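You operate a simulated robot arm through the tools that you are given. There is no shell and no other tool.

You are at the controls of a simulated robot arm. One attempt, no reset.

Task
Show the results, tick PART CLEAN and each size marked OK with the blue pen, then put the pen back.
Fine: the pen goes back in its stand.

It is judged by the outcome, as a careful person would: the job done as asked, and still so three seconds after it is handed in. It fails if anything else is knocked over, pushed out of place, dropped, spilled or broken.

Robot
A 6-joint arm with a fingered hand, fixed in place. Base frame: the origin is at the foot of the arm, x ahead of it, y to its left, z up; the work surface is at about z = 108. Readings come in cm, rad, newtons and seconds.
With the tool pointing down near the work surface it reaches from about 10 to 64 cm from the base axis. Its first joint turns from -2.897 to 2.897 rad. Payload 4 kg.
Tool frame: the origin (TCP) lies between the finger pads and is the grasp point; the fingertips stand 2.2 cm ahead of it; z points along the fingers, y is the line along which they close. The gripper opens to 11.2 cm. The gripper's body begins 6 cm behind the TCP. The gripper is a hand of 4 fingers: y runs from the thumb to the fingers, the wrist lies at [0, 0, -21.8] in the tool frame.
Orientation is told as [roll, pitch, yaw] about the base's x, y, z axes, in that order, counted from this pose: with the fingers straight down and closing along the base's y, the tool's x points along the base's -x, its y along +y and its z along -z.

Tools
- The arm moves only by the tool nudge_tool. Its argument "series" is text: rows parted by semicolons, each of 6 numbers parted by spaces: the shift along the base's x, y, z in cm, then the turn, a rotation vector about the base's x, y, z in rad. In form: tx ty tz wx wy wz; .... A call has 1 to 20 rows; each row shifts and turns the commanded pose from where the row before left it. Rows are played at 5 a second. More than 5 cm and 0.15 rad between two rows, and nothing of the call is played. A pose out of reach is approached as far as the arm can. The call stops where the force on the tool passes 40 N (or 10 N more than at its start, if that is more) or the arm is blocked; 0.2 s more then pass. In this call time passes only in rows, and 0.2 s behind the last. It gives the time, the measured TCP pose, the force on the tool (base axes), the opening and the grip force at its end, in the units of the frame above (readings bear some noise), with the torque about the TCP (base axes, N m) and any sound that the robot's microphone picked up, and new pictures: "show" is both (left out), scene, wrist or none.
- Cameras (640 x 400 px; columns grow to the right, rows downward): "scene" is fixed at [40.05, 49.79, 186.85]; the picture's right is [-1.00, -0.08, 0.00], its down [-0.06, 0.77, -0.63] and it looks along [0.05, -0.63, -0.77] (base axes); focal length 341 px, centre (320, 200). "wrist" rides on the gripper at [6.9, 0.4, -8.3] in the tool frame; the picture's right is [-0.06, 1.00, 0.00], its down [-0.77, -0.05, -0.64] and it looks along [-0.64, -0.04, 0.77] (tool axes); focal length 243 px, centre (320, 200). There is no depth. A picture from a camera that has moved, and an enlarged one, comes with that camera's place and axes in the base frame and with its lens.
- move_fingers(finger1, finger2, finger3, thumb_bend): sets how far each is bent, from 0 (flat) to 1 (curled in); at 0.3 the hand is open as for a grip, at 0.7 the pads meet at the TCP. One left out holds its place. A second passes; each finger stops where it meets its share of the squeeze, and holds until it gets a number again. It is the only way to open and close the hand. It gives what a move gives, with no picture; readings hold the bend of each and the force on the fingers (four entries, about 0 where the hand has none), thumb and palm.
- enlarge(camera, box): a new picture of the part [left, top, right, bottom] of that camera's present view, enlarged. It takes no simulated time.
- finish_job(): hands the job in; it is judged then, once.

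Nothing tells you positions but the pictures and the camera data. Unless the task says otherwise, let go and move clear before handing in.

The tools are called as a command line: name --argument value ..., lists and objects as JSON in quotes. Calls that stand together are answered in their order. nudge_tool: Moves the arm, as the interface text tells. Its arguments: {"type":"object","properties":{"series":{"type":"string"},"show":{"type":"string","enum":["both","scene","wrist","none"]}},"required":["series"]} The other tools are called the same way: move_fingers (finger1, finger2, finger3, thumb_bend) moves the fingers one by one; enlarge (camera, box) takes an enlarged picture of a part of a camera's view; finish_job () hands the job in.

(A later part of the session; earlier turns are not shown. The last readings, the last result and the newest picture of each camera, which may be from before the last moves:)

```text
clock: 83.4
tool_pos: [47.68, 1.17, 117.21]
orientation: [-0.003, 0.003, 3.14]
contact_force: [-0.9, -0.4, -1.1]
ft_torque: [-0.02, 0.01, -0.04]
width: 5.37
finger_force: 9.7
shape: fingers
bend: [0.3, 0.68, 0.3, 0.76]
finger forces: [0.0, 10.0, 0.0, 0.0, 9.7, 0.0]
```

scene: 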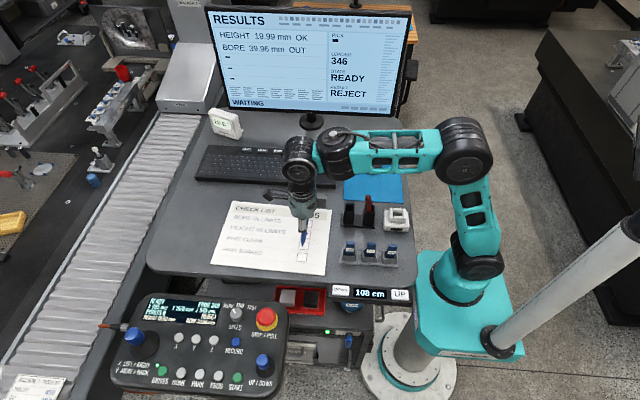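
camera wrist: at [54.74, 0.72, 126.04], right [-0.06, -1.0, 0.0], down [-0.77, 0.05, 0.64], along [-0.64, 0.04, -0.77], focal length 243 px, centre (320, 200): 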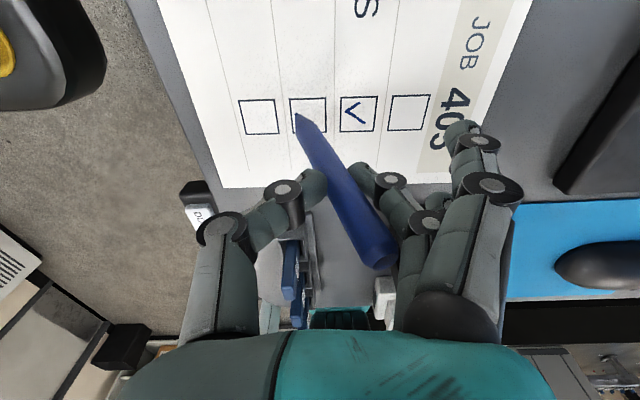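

nudge_tool --series "0 0 -0.05 0 0 0; 0 0 -0.05 0 0 0" --show "scene"

enlarge --camera "scene" --box '[280, 215, 330, 255]'

```text
clock: 84.0
tool_pos: [47.59, 1.08, 117.17]
orientation: [-0.001, 0.002, 3.137]
contact_force: [0.2, -0.5, 1.6]
ft_torque: [0.0, -0.03, 0.0]
width: 5.4
finger_force: 10.3
shape: fingers
bend: [0.3, 0.68, 0.3, 0.76]
finger forces: [0.0, 10.1, 0.0, 0.1, 10.0, 0.1]
```

scene: 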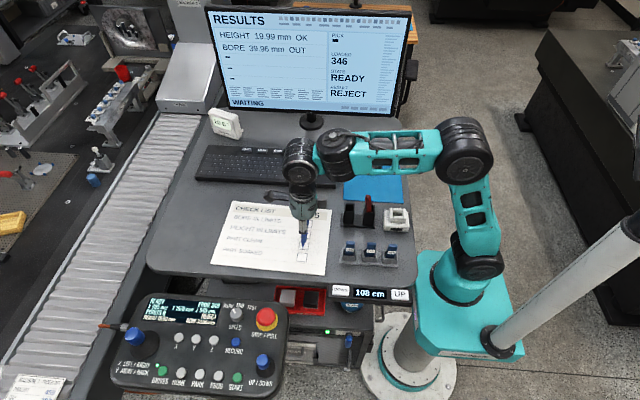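

```text
10.00 times, centred on (305, 235) of scene
camera zoom: at [40.05, 49.79, 186.85], right [-1.0, -0.08, 0.0], down [-0.06, 0.77, -0.63], along [0.05, -0.63, -0.77], focal length 3407 px, centre (470, -150)
```

zoom: 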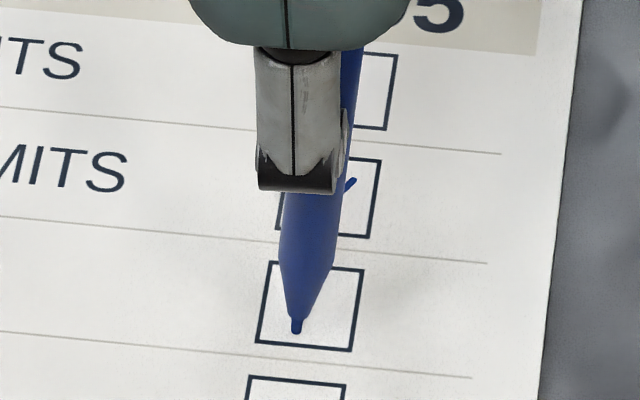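

Light contact (1.6 N) at the vertex. I'll draw the short arm toward −y, +x.

nudge_tool --series "0.04 -0.09 -0.01 0 0 0; 0.045 -0.095 0 0 0 0; 0.045 -0.095 0 0 0 0; 0.045 -0.095 -0.01 0 0 0; 0.045 -0.095 0 0 0 0; 0.045 -0.095 0 0 0 0; 0.045 -0.095 -0.01 0 0 0; 0.045 -0.095 0 0 0 0; 0.045 -0.095 0 0 0 0; 0.04 -0.09 0 0 0 0" --show "scene"

enlarge --camera "scene" --box '[280, 215, 330, 255]'

```text
clock: 86.2
tool_pos: [48.1, 0.22, 117.0]
orientation: [-0.001, 0.001, 3.139]
contact_force: [0.0, 0.2, 0.2]
ft_torque: [0.03, -0.02, 0.02]
width: 5.37
finger_force: 10.3
shape: fingers
bend: [0.3, 0.68, 0.3, 0.76]
finger forces: [0.1, 10.2, 0.1, 0.1, 10.3, 0.0]
```

scene: 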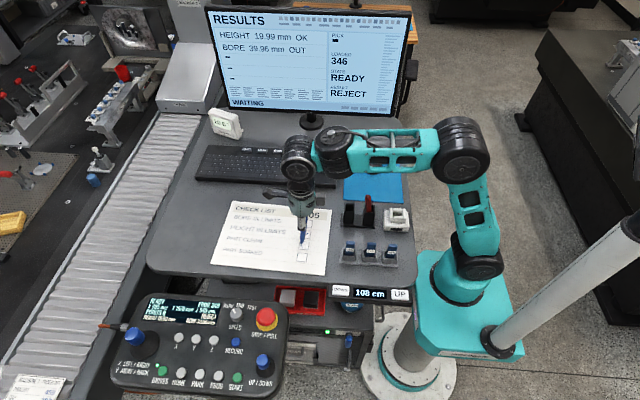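

```text
10.00 times, centred on (305, 235) of scene
camera zoom: at [40.05, 49.79, 186.85], right [-1.0, -0.08, 0.0], down [-0.06, 0.77, -0.63], along [0.05, -0.63, -0.77], focal length 3407 px, centre (470, -150)
```

zoom: 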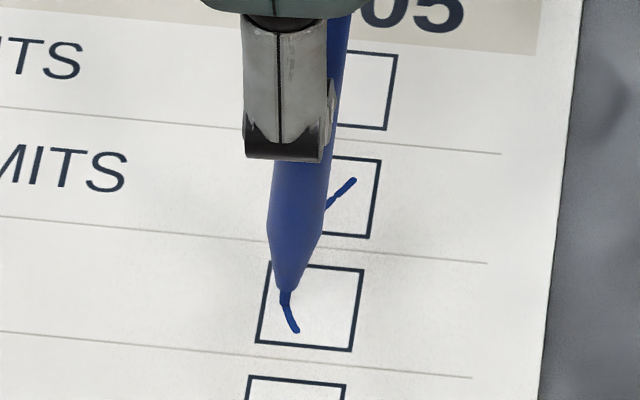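

The short arm is done. I'll lift, return over the vertex and check.

nudge_tool --series "0 0 0.4 0 0 0; -0.24 0.41 0 0 0 0; -0.24 0.41 0 0 0 0; 0 0 -0.15 0 0 0" --show "scene"

enlarge --camera "scene" --box '[280, 215, 330, 255]'

```text
clock: 87.2
tool_pos: [47.75, 1.03, 117.24]
orientation: [-0.002, 0.002, 3.141]
contact_force: [-0.5, -0.4, -0.1]
ft_torque: [0.0, -0.02, -0.03]
width: 5.4
finger_force: 9.5
shape: fingers
bend: [0.3, 0.68, 0.3, 0.76]
finger forces: [0.1, 10.0, 0.0, 0.1, 9.8, 0.1]
```

scene: 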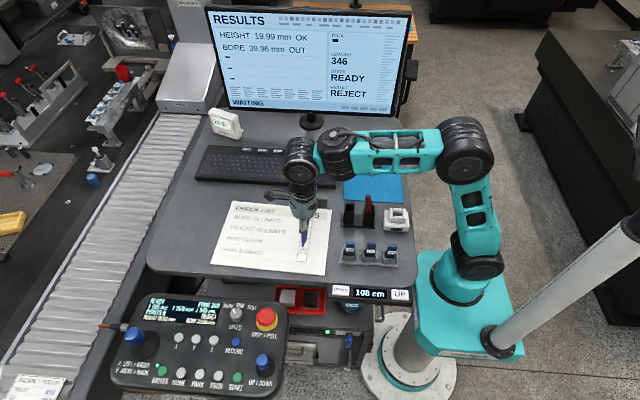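

```text
10.00 times, centred on (305, 235) of scene
camera zoom: at [40.05, 49.79, 186.85], right [-1.0, -0.08, 0.0], down [-0.06, 0.77, -0.63], along [0.05, -0.63, -0.77], focal length 3407 px, centre (470, -150)
```

zoom: 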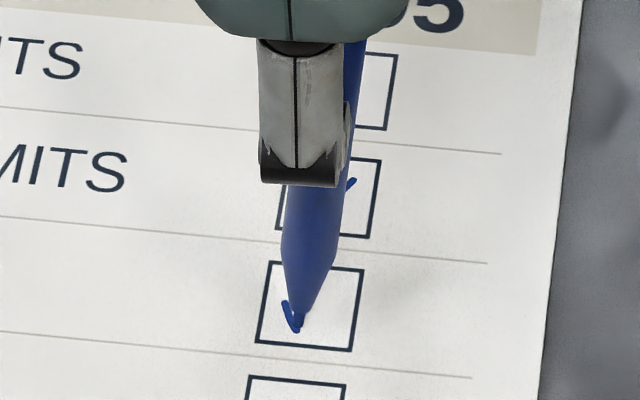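

nudge_tool --series "0.05 0.12 0 0 0 0; 0 0 -0.1 0 0 0; 0 0 -0.06 0 0 0" --show "scene"

enlarge --camera "scene" --box '[280, 215, 330, 255]'

```text
clock: 88.0
tool_pos: [47.56, 1.35, 117.14]
orientation: [-0.002, 0.002, 3.141]
contact_force: [0.0, -0.4, -0.3]
ft_torque: [-0.02, 0.0, 0.02]
width: 5.4
finger_force: 9.6
shape: fingers
bend: [0.3, 0.68, 0.3, 0.76]
finger forces: [0.1, 10.1, 0.1, 0.0, 9.7, 0.1]
```

scene: 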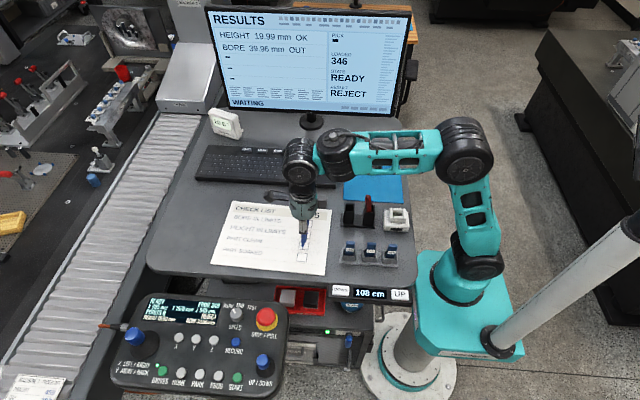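

```text
10.00 times, centred on (305, 235) of scene
camera zoom: at [40.05, 49.79, 186.85], right [-1.0, -0.08, 0.0], down [-0.06, 0.77, -0.63], along [0.05, -0.63, -0.77], focal length 3407 px, centre (470, -150)
```

zoom: 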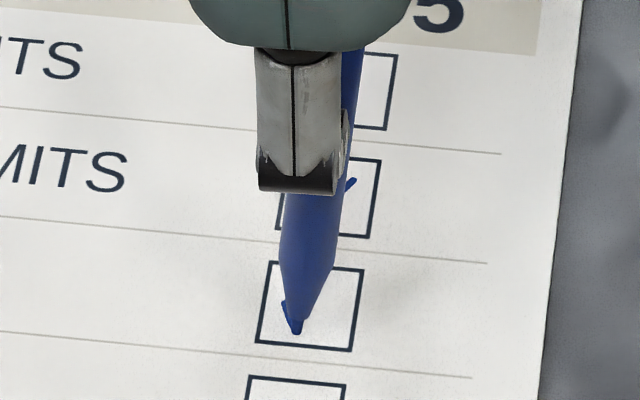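

nudge_tool --series "0 0 -0.05 0 0 0; 0 0 -0.05 0 0 0" --show "none"

```text
clock: 88.6
tool_pos: [47.58, 1.3, 117.16]
orientation: [-0.002, 0.003, 3.141]
contact_force: [0.4, -0.5, 0.7]
ft_torque: [-0.03, 0.0, -0.01]
width: 5.39
finger_force: 10.2
shape: fingers
bend: [0.3, 0.68, 0.3, 0.76]
finger forces: [0.0, 10.3, 0.0, 0.0, 10.0, 0.0]
```

Touching lightly. Now I'll draw the long arm up-right as read.

nudge_tool --series "0 0 -0.04 0 0 0; -0.05 -0.06 0 0 0 0; -0.08 -0.1 0 0 0 0; -0.08 -0.1 0 0 0 0; -0.08 -0.1 -0.01 0 0 0; -0.08 -0.1 0 0 0 0; -0.08 -0.1 -0.01 0 0 0; -0.08 -0.1 0 0 0 0; -0.08 -0.1 -0.01 0 0 0" --show "scene"

enlarge --camera "scene" --box '[280, 215, 330, 255]'

```text
clock: 90.6
tool_pos: [47.17, 0.53, 117.01]
orientation: [-0.002, 0.003, 3.141]
contact_force: [0.0, -1.0, 0.4]
ft_torque: [0.02, -0.02, -0.02]
width: 5.4
finger_force: 10.8
shape: fingers
bend: [0.3, 0.68, 0.3, 0.76]
finger forces: [0.0, 10.3, 0.0, 0.0, 10.4, 0.0]
```

scene: 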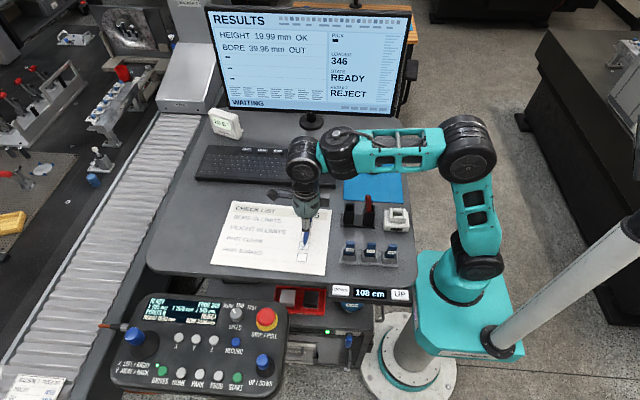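

```text
10.00 times, centred on (305, 235) of scene
camera zoom: at [40.05, 49.79, 186.85], right [-1.0, -0.08, 0.0], down [-0.06, 0.77, -0.63], along [0.05, -0.63, -0.77], focal length 3407 px, centre (470, -150)
```

zoom: 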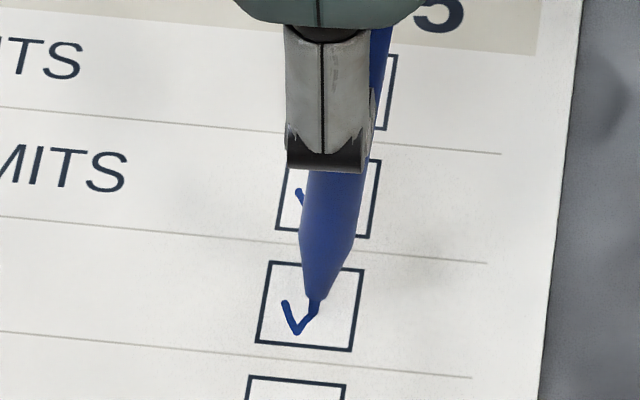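

nudge_tool --series "-0.08 -0.1 -0.01 0 0 0; -0.08 -0.1 0 0 0 0; -0.08 -0.1 -0.01 0 0 0; -0.08 -0.1 0 0 0 0; -0.08 -0.1 -0.01 0 0 0; -0.08 -0.1 0 0 0 0; -0.08 -0.08 0 0 0 0" --show "scene"

enlarge --camera "scene" --box '[280, 215, 330, 255]'

```text
clock: 92.2
tool_pos: [46.53, -0.23, 117.11]
orientation: [-0.002, 0.002, 3.143]
contact_force: [0.2, 0.3, 0.2]
ft_torque: [-0.01, -0.02, -0.04]
width: 5.4
finger_force: 10.6
shape: fingers
bend: [0.3, 0.68, 0.3, 0.76]
finger forces: [0.0, 10.2, 0.1, 0.0, 10.4, 0.0]
```

scene: 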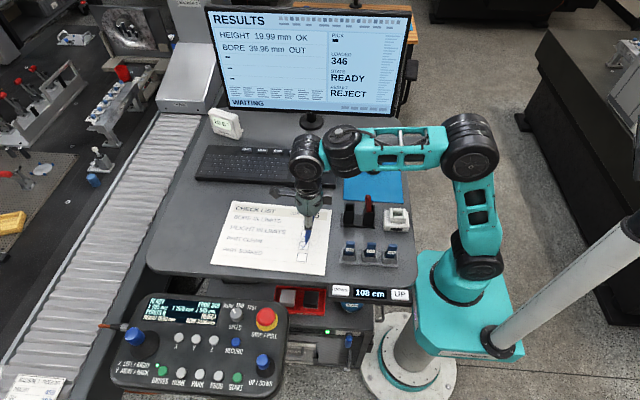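

```text
10.00 times, centred on (305, 235) of scene
camera zoom: at [40.05, 49.79, 186.85], right [-1.0, -0.08, 0.0], down [-0.06, 0.77, -0.63], along [0.05, -0.63, -0.77], focal length 3407 px, centre (470, -150)
```

zoom: 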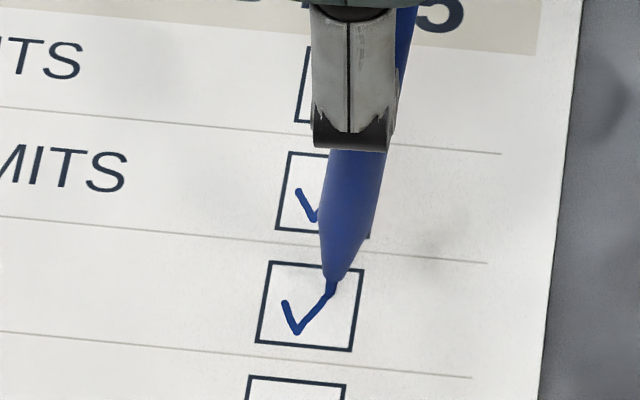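

A clean tick in PART CLEAN. Now I'll lift straight up, well clear of the paper.

nudge_tool --series "0 0 0.4 0 0 0; 0 0 1 0 0 0; 0 0 1.5 0 0 0; 0 0 1.5 0 0 0; 0 0 1.5 0 0 0; 0 0 1.5 0 0 0; 0 0 1.5 0 0 0" --show "both"

enlarge --camera "scene" --box '[260, 190, 360, 270]'

enlarge --camera "wrist" --box '[180, 50, 480, 250]'

```text
clock: 93.8
tool_pos: [46.52, -0.28, 125.86]
orientation: [-0.001, -0.001, 3.141]
contact_force: [-0.5, 0.4, -0.5]
ft_torque: [0.01, 0.01, -0.03]
width: 5.41
finger_force: 9.8
shape: fingers
bend: [0.3, 0.68, 0.3, 0.76]
finger forces: [0.0, 9.9, 0.1, 0.0, 9.7, 0.1]
camera wrist: at [53.38, -0.58, 134.35], right [-0.07, -1.0, 0.0], down [-0.77, 0.05, 0.64], along [-0.64, 0.04, -0.77], focal length 243 px, centre (320, 200)
```

scene: 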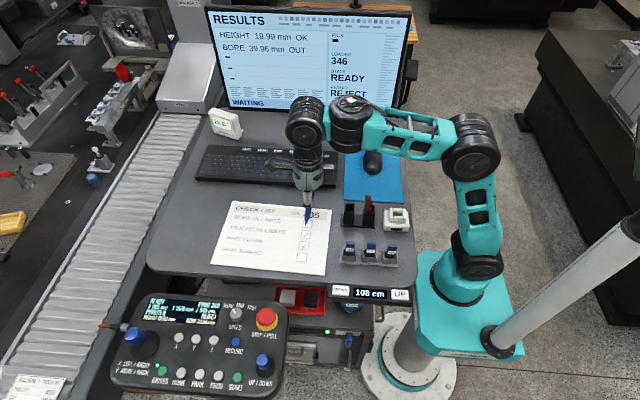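
wrist: 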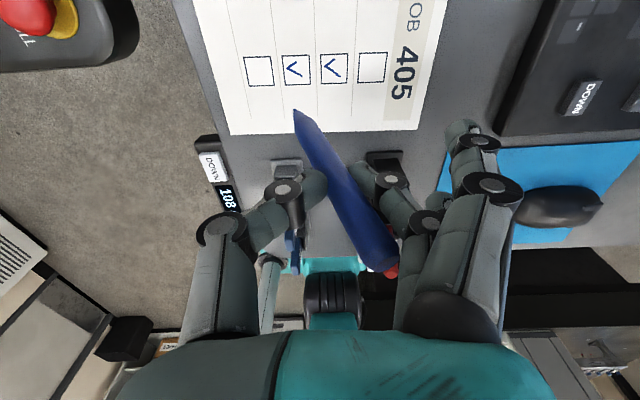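

```text
5.00 times, centred on (310, 230) of scene
camera zoom: at [40.05, 49.79, 186.85], right [-1.0, -0.08, 0.0], down [-0.06, 0.77, -0.63], along [0.05, -0.63, -0.77], focal length 1704 px, centre (370, 50)
```

zoom: 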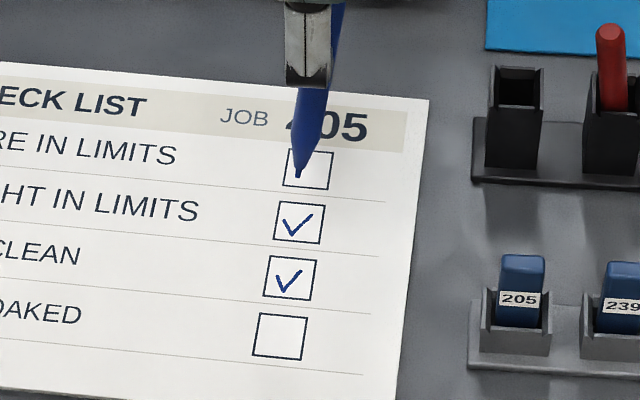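

```text
2.00 times, centred on (330, 150) of wrist
camera zoom: at [53.38, -0.58, 134.35], right [-0.07, -1.0, 0.0], down [-0.77, 0.05, 0.64], along [-0.64, 0.04, -0.77], focal length 485 px, centre (300, 300)
```

zoom: 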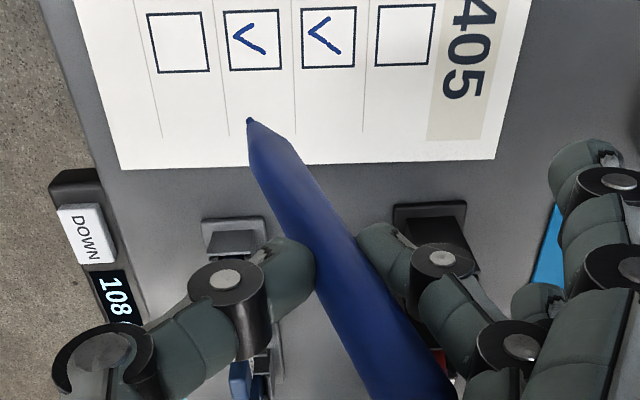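

Both ticks are clear: HEIGHT and PART CLEAN ticked, BORE and SOAKED empty. To put the pen back upright, I'll now tilt the hand so the pen (leaning about 19° in the grip) becomes vertical.

nudge_tool --series "-0.5 -0.5 -1 0 0 0; -0.5 -0.5 -1 0 0 0; -0.5 -0.5 -1 0 0 0; 0 0 0 -0.083 0.03 0; 0 0 0 -0.083 0.03 0; 0 0 0 -0.083 0.03 0; 0 0 0 -0.081 0.03 0" --show "both"

enlarge --camera "scene" --box '[260, 150, 380, 250]'

enlarge --camera "wrist" --box '[180, 50, 480, 250]'

```text
clock: 95.4
tool_pos: [44.09, -1.21, 119.53]
orientation: [0.269, -0.083, 3.134]
contact_force: [0.3, -0.4, -0.5]
ft_torque: [0.0, 0.0, 0.0]
width: 5.37
finger_force: 9.4
shape: fingers
bend: [0.3, 0.68, 0.3, 0.76]
finger forces: [0.1, 9.5, 0.1, 0.1, 9.4, 0.1]
out of reach, approached as far as the arm can: row 4, 5, 6, 7
camera wrist: at [51.67, 0.51, 127.21], right [-0.05, -0.96, 0.27], down [-0.71, 0.22, 0.67], along [-0.7, -0.16, -0.7], focal length 243 px, centre (320, 200)
```

scene: 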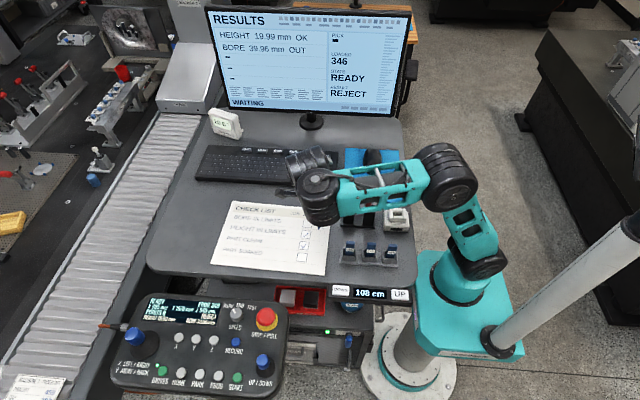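
wrist: 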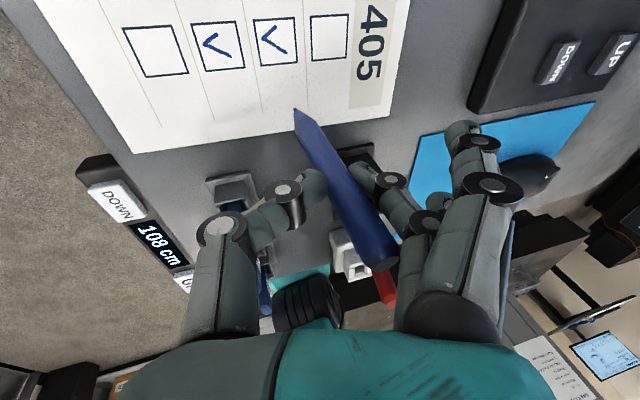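

```text
4.00 times, centred on (320, 200) of scene
camera zoom: at [40.05, 49.79, 186.85], right [-1.0, -0.08, 0.0], down [-0.06, 0.77, -0.63], along [0.05, -0.63, -0.77], focal length 1363 px, centre (320, 200)
```

zoom: 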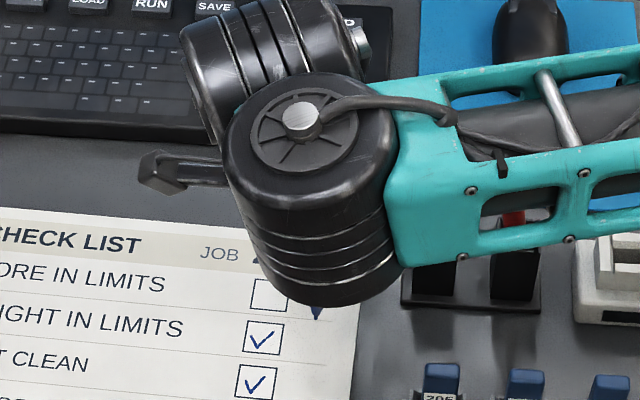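

```text
2.00 times, centred on (330, 150) of wrist
camera zoom: at [51.67, 0.51, 127.21], right [-0.05, -0.96, 0.27], down [-0.71, 0.22, 0.67], along [-0.7, -0.16, -0.7], focal length 485 px, centre (300, 300)
```

zoom: 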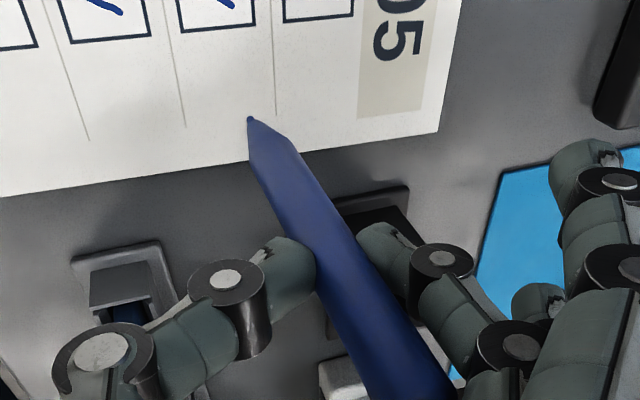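

That swung the wrist yaw joint a lot, which is awkward. I'll undo it back to tool-down, raising as I go.

nudge_tool --series "0 0 1.2 0.09 -0.028 0; 0 0 1.2 0.09 -0.028 0; 0 0 1.2 0.089 -0.027 0; 0 0 1 0 0 0" --show "both"

```text
clock: 96.4
tool_pos: [44.11, -1.3, 124.16]
orientation: [-0.001, -0.001, 3.142]
contact_force: [-0.3, -0.4, -0.2]
ft_torque: [0.04, 0.0, 0.04]
width: 5.39
finger_force: 9.3
shape: fingers
bend: [0.3, 0.68, 0.3, 0.76]
finger forces: [0.0, 9.5, 0.0, 0.0, 9.4, 0.0]
camera wrist: at [51.04, -1.73, 132.62], right [-0.06, -1.0, 0.0], down [-0.76, 0.05, 0.64], along [-0.64, 0.04, -0.77], focal length 243 px, centre (320, 200)
```

scene: 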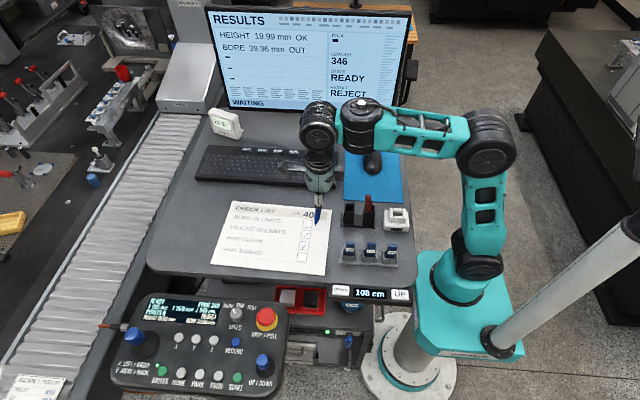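
wrist: 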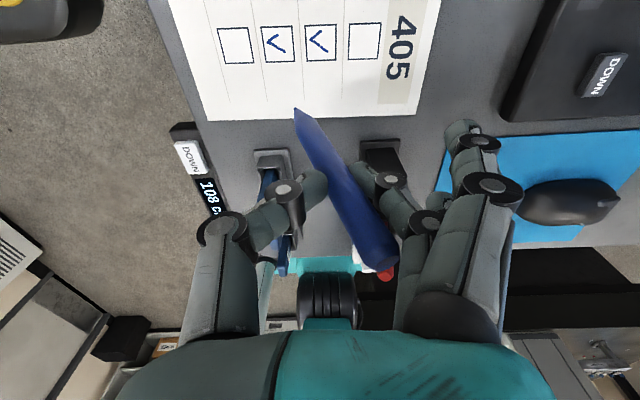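

Back to tool-down. Now I'll carry the pen over the left (empty) holder, tip well above the rim, and check alignment from both views.

nudge_tool --series "0 0 1.5 0 0 0; 0 -1.5 1.5 0 0 0; -2.2 -1.6 0 0 0 0; -2.2 -1.6 0 0 0 0; -2.2 -1.6 0 0 0 0; -2.06 -1.6 0 0 0 0" --show "both"

enlarge --camera "wrist" --box '[230, 40, 430, 280]'

enlarge --camera "scene" --box '[310, 150, 410, 230]'

```text
clock: 97.8
tool_pos: [35.39, -9.33, 127.16]
orientation: [-0.001, -0.001, -3.139]
contact_force: [0.0, 0.0, 0.0]
ft_torque: [0.01, -0.02, 0.01]
width: 5.38
finger_force: 9.5
shape: fingers
bend: [0.3, 0.68, 0.3, 0.76]
finger forces: [0.0, 9.4, 0.1, 0.0, 9.2, 0.1]
camera wrist: at [42.36, -9.68, 135.61], right [-0.06, -1.0, 0.0], down [-0.76, 0.05, 0.64], along [-0.64, 0.04, -0.77], focal length 243 px, centre (320, 200)
```

scene: 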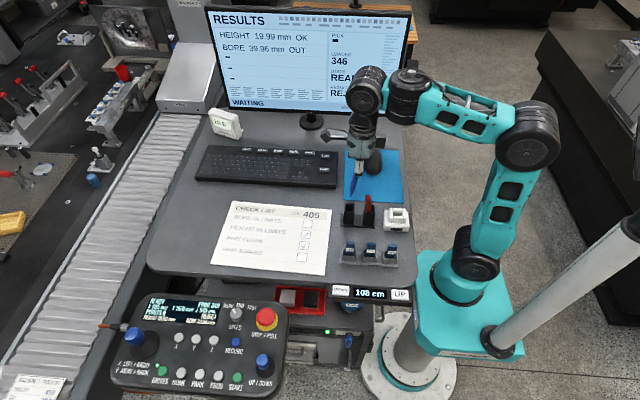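
wrist: 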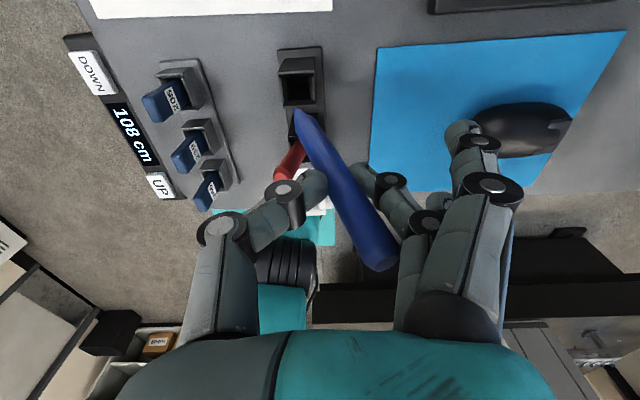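

```text
1.67 times, centred on (330, 160) of wrist
camera zoom: at [42.36, -9.68, 135.61], right [-0.06, -1.0, 0.0], down [-0.76, 0.05, 0.64], along [-0.64, 0.04, -0.77], focal length 404 px, centre (303, 267)
```

zoom: 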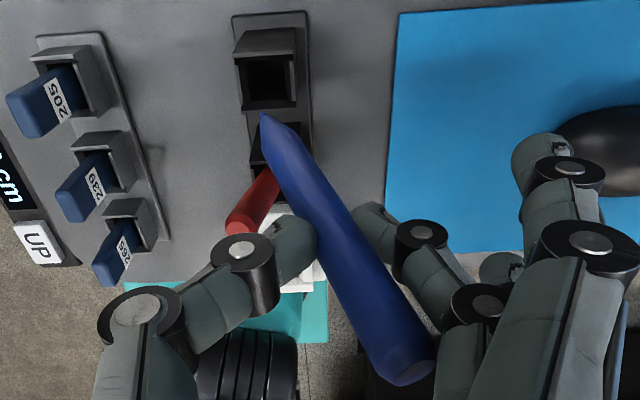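

```text
5.00 times, centred on (360, 190) of scene
camera zoom: at [40.05, 49.79, 186.85], right [-1.0, -0.08, 0.0], down [-0.06, 0.77, -0.63], along [0.05, -0.63, -0.77], focal length 1704 px, centre (120, 250)
```

zoom: 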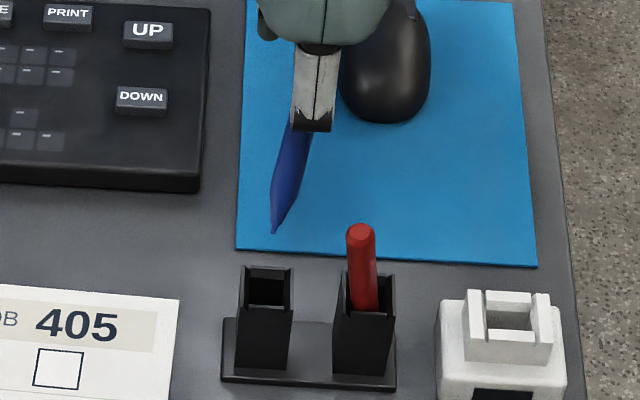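

Both views agree the tip is nearly over the slot. I'll shift slightly, lower to just above the rim, and check again.

nudge_tool --series "0.12 0.25 -0.5 0 0 0; 0 0 -1 0 0 0; 0 0 -1 0 0 0; 0 0 -0.7 0 0 0" --show "both"

enlarge --camera "wrist" --box '[250, 30, 400, 180]'

enlarge --camera "scene" --box '[325, 180, 385, 230]'

```text
clock: 98.8
tool_pos: [35.57, -8.95, 123.87]
orientation: [0.0, 0.001, -3.14]
contact_force: [-0.5, 0.2, 0.2]
ft_torque: [0.01, -0.01, 0.03]
width: 5.35
finger_force: 9.3
shape: fingers
bend: [0.3, 0.68, 0.3, 0.76]
finger forces: [0.0, 9.4, 0.0, 0.0, 9.3, 0.0]
camera wrist: at [42.5, -9.35, 132.38], right [-0.06, -1.0, 0.0], down [-0.76, 0.05, 0.64], along [-0.64, 0.04, -0.77], focal length 243 px, centre (320, 200)
```

scene: 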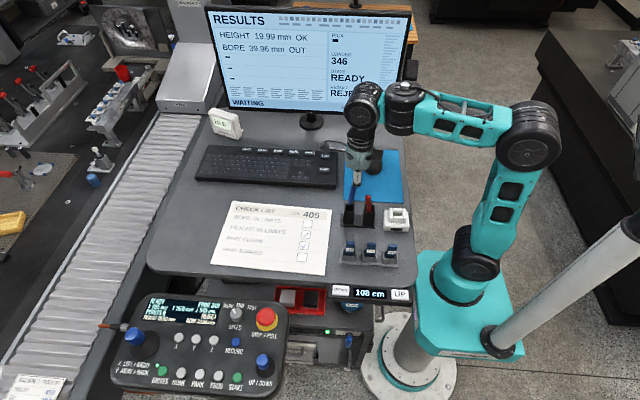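
wrist: 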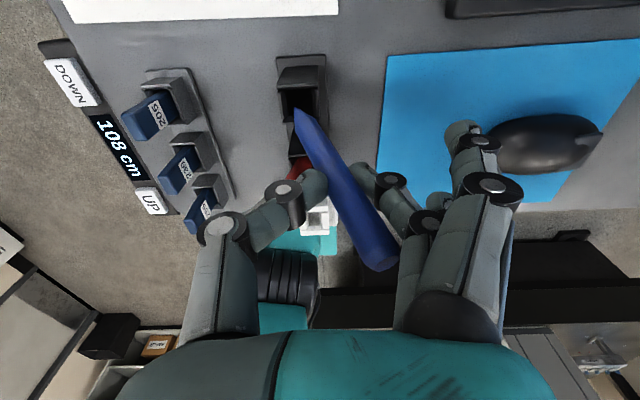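

```text
2.67 times, centred on (325, 105) of wrist
camera zoom: at [42.5, -9.35, 132.38], right [-0.06, -1.0, 0.0], down [-0.76, 0.05, 0.64], along [-0.64, 0.04, -0.77], focal length 647 px, centre (307, 453)
```

zoom: 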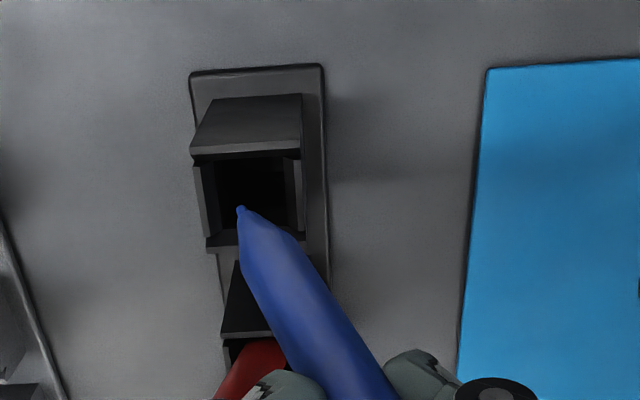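

```text
8.00 times, centred on (355, 205) of scene
camera zoom: at [40.05, 49.79, 186.85], right [-1.0, -0.08, 0.0], down [-0.06, 0.77, -0.63], along [0.05, -0.63, -0.77], focal length 2726 px, centre (40, 160)
```

zoom: 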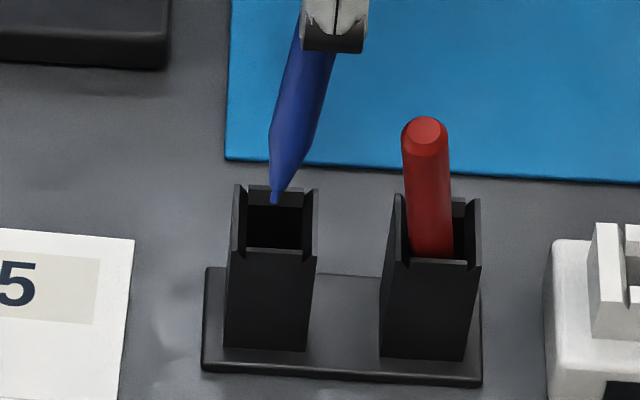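

The tip is over the slot opening in both views. I'll lower slowly into it, watching force.

nudge_tool --series "0 0.05 -0.5 0 0 0; 0 0.05 -0.5 0 0 0; 0 0.05 -0.5 0 0 0" --show "both"

enlarge --camera "wrist" --box '[250, 30, 400, 180]'

enlarge --camera "scene" --box '[325, 180, 385, 230]'

```text
clock: 99.6
tool_pos: [35.58, -8.78, 122.41]
orientation: [-0.002, -0.002, -3.142]
contact_force: [-0.5, 0.2, 0.6]
ft_torque: [0.0, -0.01, -0.02]
width: 5.42
finger_force: 8.9
shape: fingers
bend: [0.3, 0.68, 0.3, 0.76]
finger forces: [0.0, 9.4, 0.0, 0.0, 9.3, 0.1]
camera wrist: at [42.53, -9.14, 130.85], right [-0.06, -1.0, 0.0], down [-0.76, 0.05, 0.64], along [-0.64, 0.04, -0.77], focal length 243 px, centre (320, 200)
```

scene: 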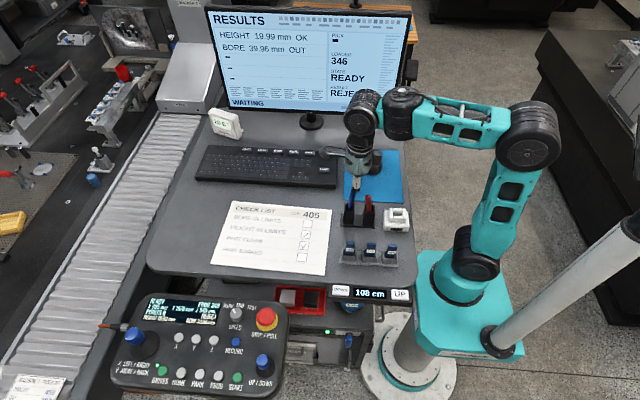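
wrist: 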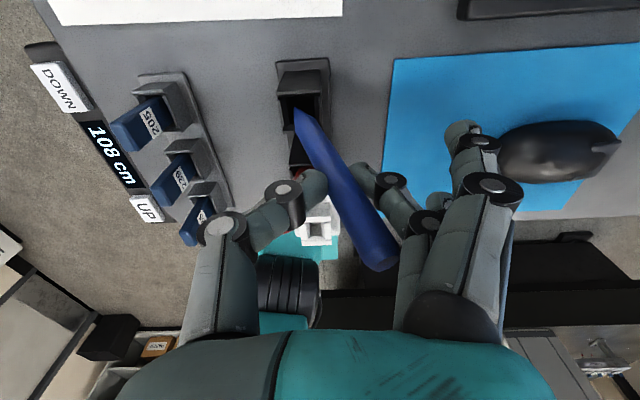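

```text
2.67 times, centred on (325, 105) of wrist
camera zoom: at [42.53, -9.14, 130.85], right [-0.06, -1.0, 0.0], down [-0.76, 0.05, 0.64], along [-0.64, 0.04, -0.77], focal length 647 px, centre (307, 453)
```

zoom: 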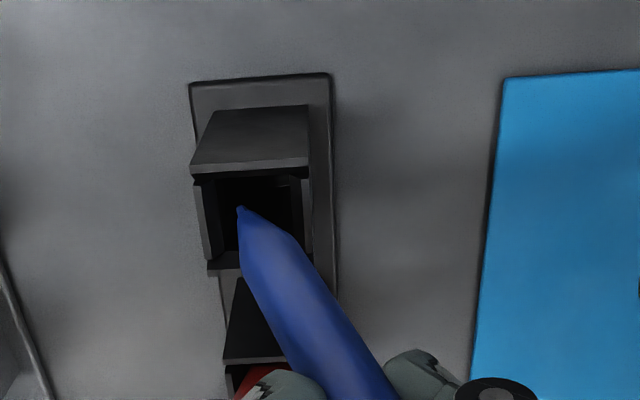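

```text
8.00 times, centred on (355, 205) of scene
camera zoom: at [40.05, 49.79, 186.85], right [-1.0, -0.08, 0.0], down [-0.06, 0.77, -0.63], along [0.05, -0.63, -0.77], focal length 2726 px, centre (40, 160)
```

zoom: 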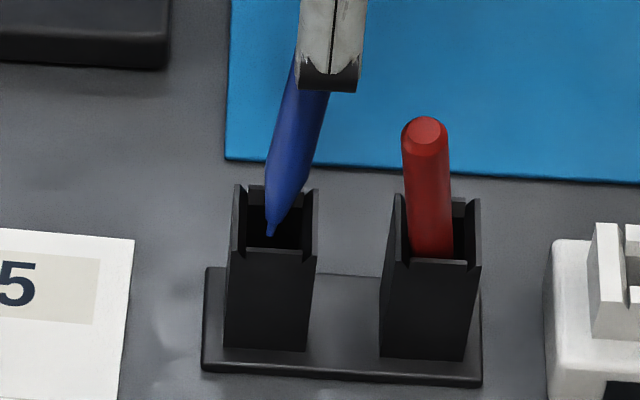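

The tip is entering the slot. I'll continue down, drifting slightly +y to follow the pen's lean.

nudge_tool --series "0 0.08 -0.5 0 0 0; 0 0.08 -0.5 0 0 0; 0 0.08 -0.5 0 0 0" --show "both"

enlarge --camera "wrist" --box '[250, 30, 400, 180]'

enlarge --camera "scene" --box '[325, 180, 385, 230]'

```text
clock: 100.4
tool_pos: [35.55, -8.67, 121.0]
orientation: [-0.003, -0.001, -3.141]
contact_force: [-0.7, -0.5, -0.9]
ft_torque: [-0.01, -0.02, 0.01]
width: 5.39
finger_force: 9.6
shape: fingers
bend: [0.3, 0.68, 0.3, 0.76]
finger forces: [0.1, 9.3, 0.0, 0.0, 9.2, 0.1]
camera wrist: at [42.58, -8.95, 129.37], right [-0.06, -1.0, 0.0], down [-0.76, 0.05, 0.64], along [-0.64, 0.04, -0.77], focal length 243 px, centre (320, 200)
```

scene: 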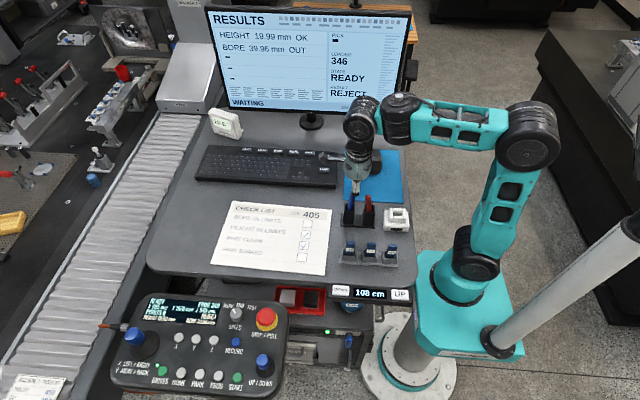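
wrist: 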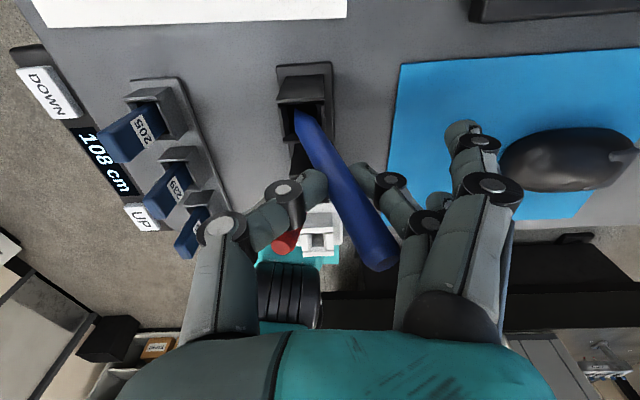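

```text
2.67 times, centred on (325, 105) of wrist
camera zoom: at [42.58, -8.95, 129.37], right [-0.06, -1.0, 0.0], down [-0.76, 0.05, 0.64], along [-0.64, 0.04, -0.77], focal length 647 px, centre (307, 453)
```

zoom: 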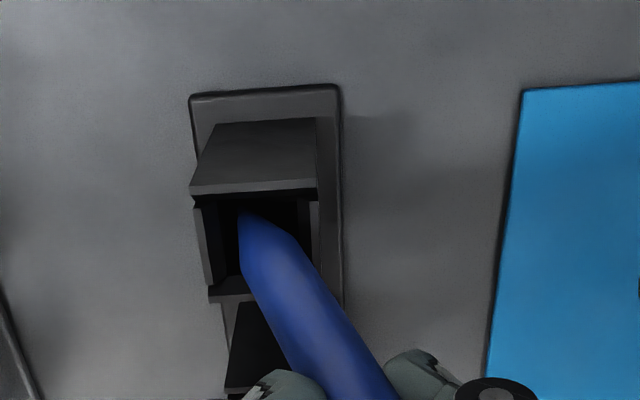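

```text
8.00 times, centred on (355, 205) of scene
camera zoom: at [40.05, 49.79, 186.85], right [-1.0, -0.08, 0.0], down [-0.06, 0.77, -0.63], along [0.05, -0.63, -0.77], focal length 2726 px, centre (40, 160)
```

zoom: 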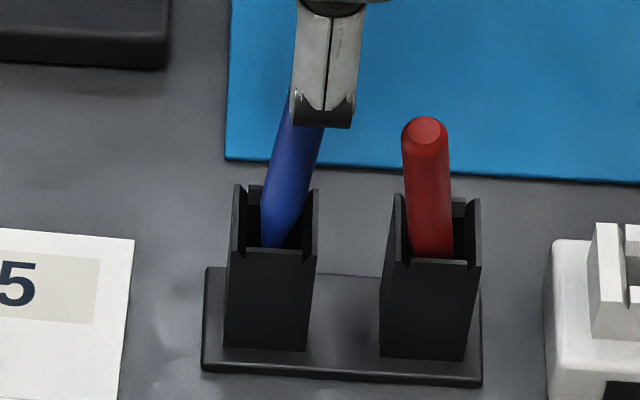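

The pen is in the slot with no contact force. I'll continue down.

nudge_tool --series "0 0.1 -0.4 0 0 0; 0 0.1 -0.4 0 0 0; 0 0.1 -0.4 0 0 0" --show "both"

enlarge --camera "wrist" --box '[250, 30, 400, 180]'

enlarge --camera "scene" --box '[325, 180, 385, 230]'

```text
clock: 101.2
tool_pos: [35.48, -8.4, 119.76]
orientation: [-0.001, -0.002, -3.141]
contact_force: [0.9, 0.2, 0.2]
ft_torque: [-0.03, 0.01, 0.03]
width: 5.37
finger_force: 9.7
shape: fingers
bend: [0.3, 0.68, 0.3, 0.76]
finger forces: [0.0, 9.3, 0.1, 0.0, 9.2, 0.0]
camera wrist: at [42.55, -8.64, 128.18], right [-0.06, -1.0, 0.0], down [-0.76, 0.05, 0.64], along [-0.64, 0.04, -0.77], focal length 243 px, centre (320, 200)
```

scene: 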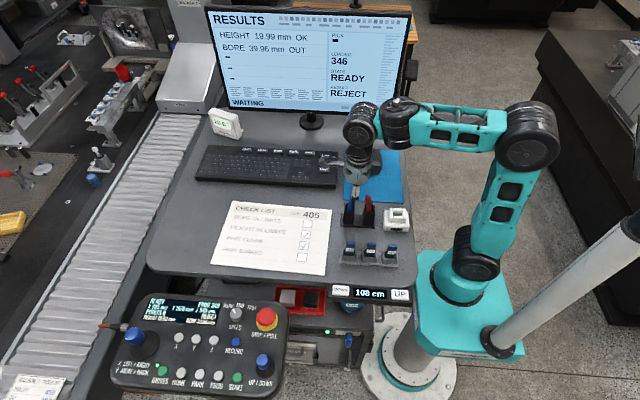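
wrist: 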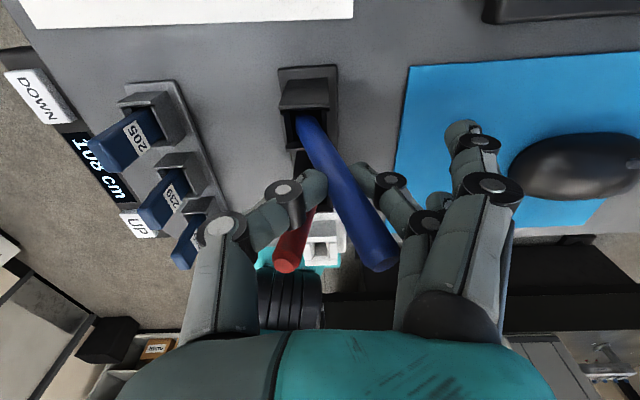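

```text
2.67 times, centred on (325, 105) of wrist
camera zoom: at [42.55, -8.64, 128.18], right [-0.06, -1.0, 0.0], down [-0.76, 0.05, 0.64], along [-0.64, 0.04, -0.77], focal length 647 px, centre (307, 453)
```

zoom: 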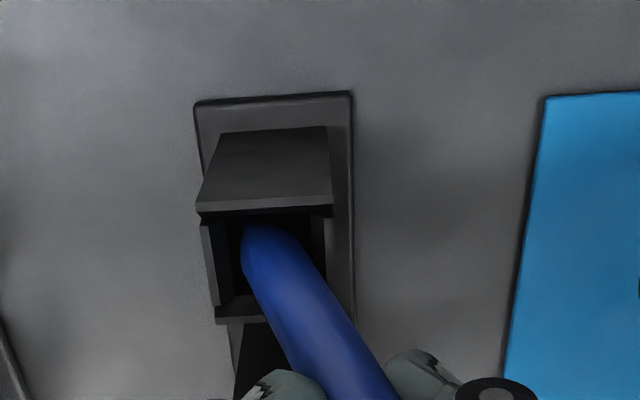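

```text
8.00 times, centred on (355, 205) of scene
camera zoom: at [40.05, 49.79, 186.85], right [-1.0, -0.08, 0.0], down [-0.06, 0.77, -0.63], along [0.05, -0.63, -0.77], focal length 2726 px, centre (40, 160)
```

zoom: 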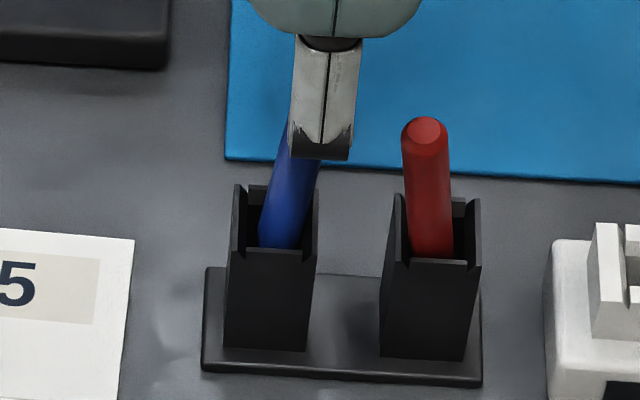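

nudge_tool --series "0.05 0.12 -0.4 0 0 0; 0.05 0.12 -0.4 0 0 0; 0.05 0.12 -0.3 0 0 0" --show "both"

enlarge --camera "wrist" --box '[250, 30, 400, 180]'

enlarge --camera "scene" --box '[325, 180, 385, 230]'

```text
clock: 102.0
tool_pos: [35.66, -7.89, 118.72]
orientation: [-0.002, -0.002, -3.14]
contact_force: [-0.7, 0.2, 2.9]
ft_torque: [-0.06, 0.02, 0.0]
width: 5.36
finger_force: 9.8
shape: fingers
bend: [0.3, 0.68, 0.3, 0.76]
finger forces: [0.0, 8.7, 0.0, 0.0, 10.7, 0.0]
camera wrist: at [42.7, -8.25, 127.09], right [-0.06, -1.0, 0.0], down [-0.76, 0.05, 0.64], along [-0.64, 0.04, -0.77], focal length 243 px, centre (320, 200)
```

scene: 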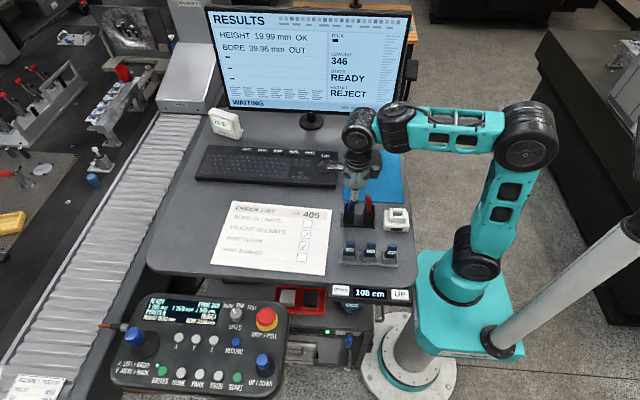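
wrist: 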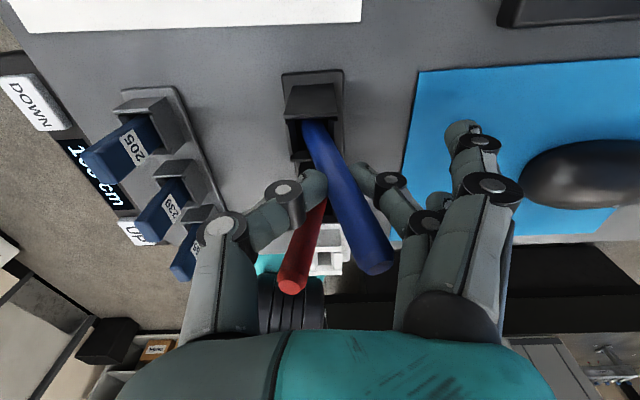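

```text
2.67 times, centred on (325, 105) of wrist
camera zoom: at [42.7, -8.25, 127.09], right [-0.06, -1.0, 0.0], down [-0.76, 0.05, 0.64], along [-0.64, 0.04, -0.77], focal length 647 px, centre (307, 453)
```

zoom: 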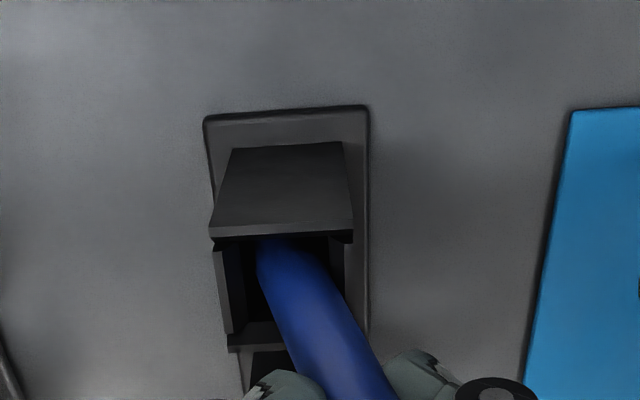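

```text
8.00 times, centred on (355, 205) of scene
camera zoom: at [40.05, 49.79, 186.85], right [-1.0, -0.08, 0.0], down [-0.06, 0.77, -0.63], along [0.05, -0.63, -0.77], focal length 2726 px, centre (40, 160)
```

zoom: 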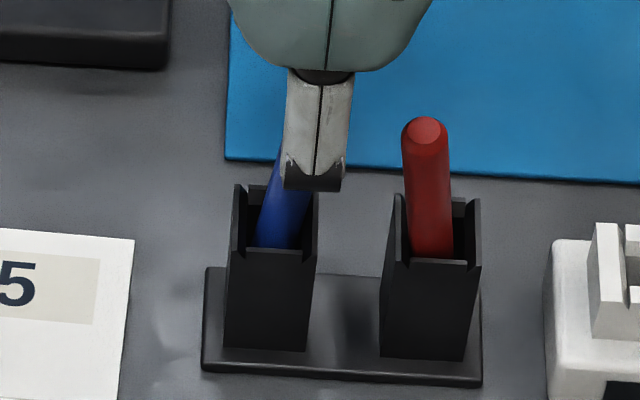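

The pen is in about 4 cm deep, touching lightly (2.9 N), within about 0.5 cm of the bottom. I'll nudge +y to make it more upright, then lower the last bit.

nudge_tool --series "0.05 0.12 0 0 0 0; 0.05 0.12 -0.1 0 0 0; 0.05 0.12 -0.1 0 0 0" --show "both"

enlarge --camera "wrist" --box '[230, 40, 430, 300]'

```text
clock: 102.8
tool_pos: [35.89, -7.56, 118.46]
orientation: [-0.001, -0.002, -3.141]
contact_force: [0.0, -0.9, 0.6]
ft_torque: [-0.1, -0.05, -0.03]
width: 5.39
finger_force: 8.7
shape: fingers
bend: [0.3, 0.68, 0.3, 0.76]
finger forces: [0.0, 9.6, 0.1, 0.1, 8.3, 0.0]
camera wrist: at [42.84, -7.93, 126.89], right [-0.06, -1.0, 0.0], down [-0.76, 0.05, 0.64], along [-0.64, 0.04, -0.77], focal length 243 px, centre (320, 200)
```

scene: 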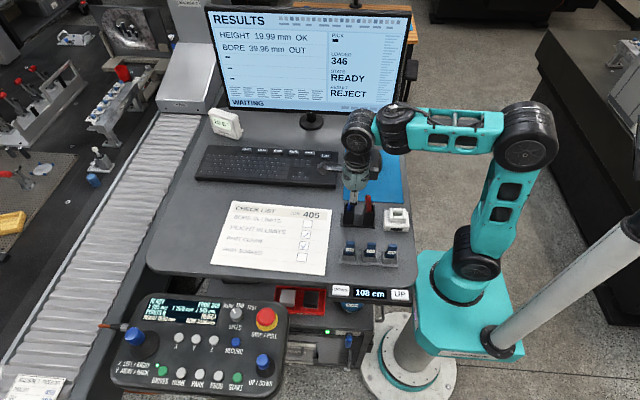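
wrist: 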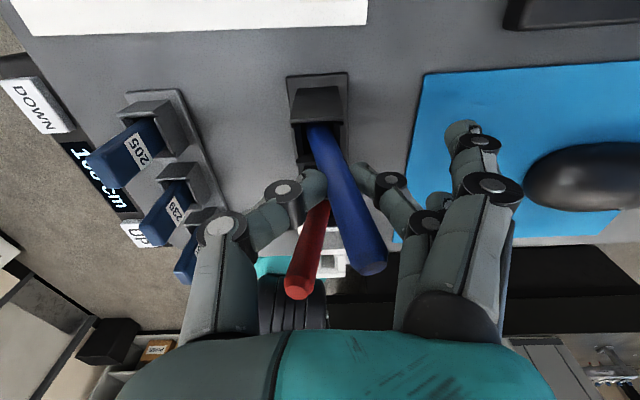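

```text
1.54 times, centred on (330, 170) of wrist
camera zoom: at [42.84, -7.93, 126.89], right [-0.06, -1.0, 0.0], down [-0.76, 0.05, 0.64], along [-0.64, 0.04, -0.77], focal length 373 px, centre (305, 246)
```

zoom: 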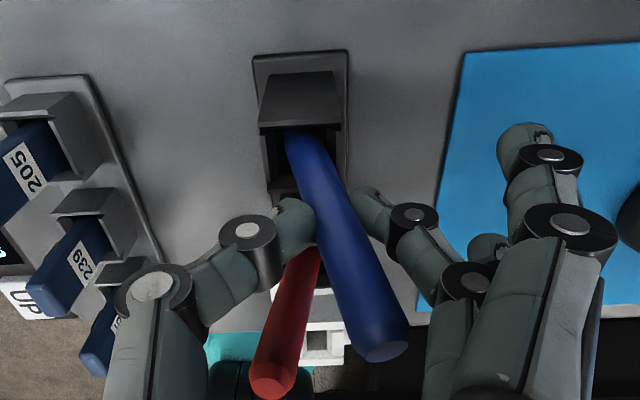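

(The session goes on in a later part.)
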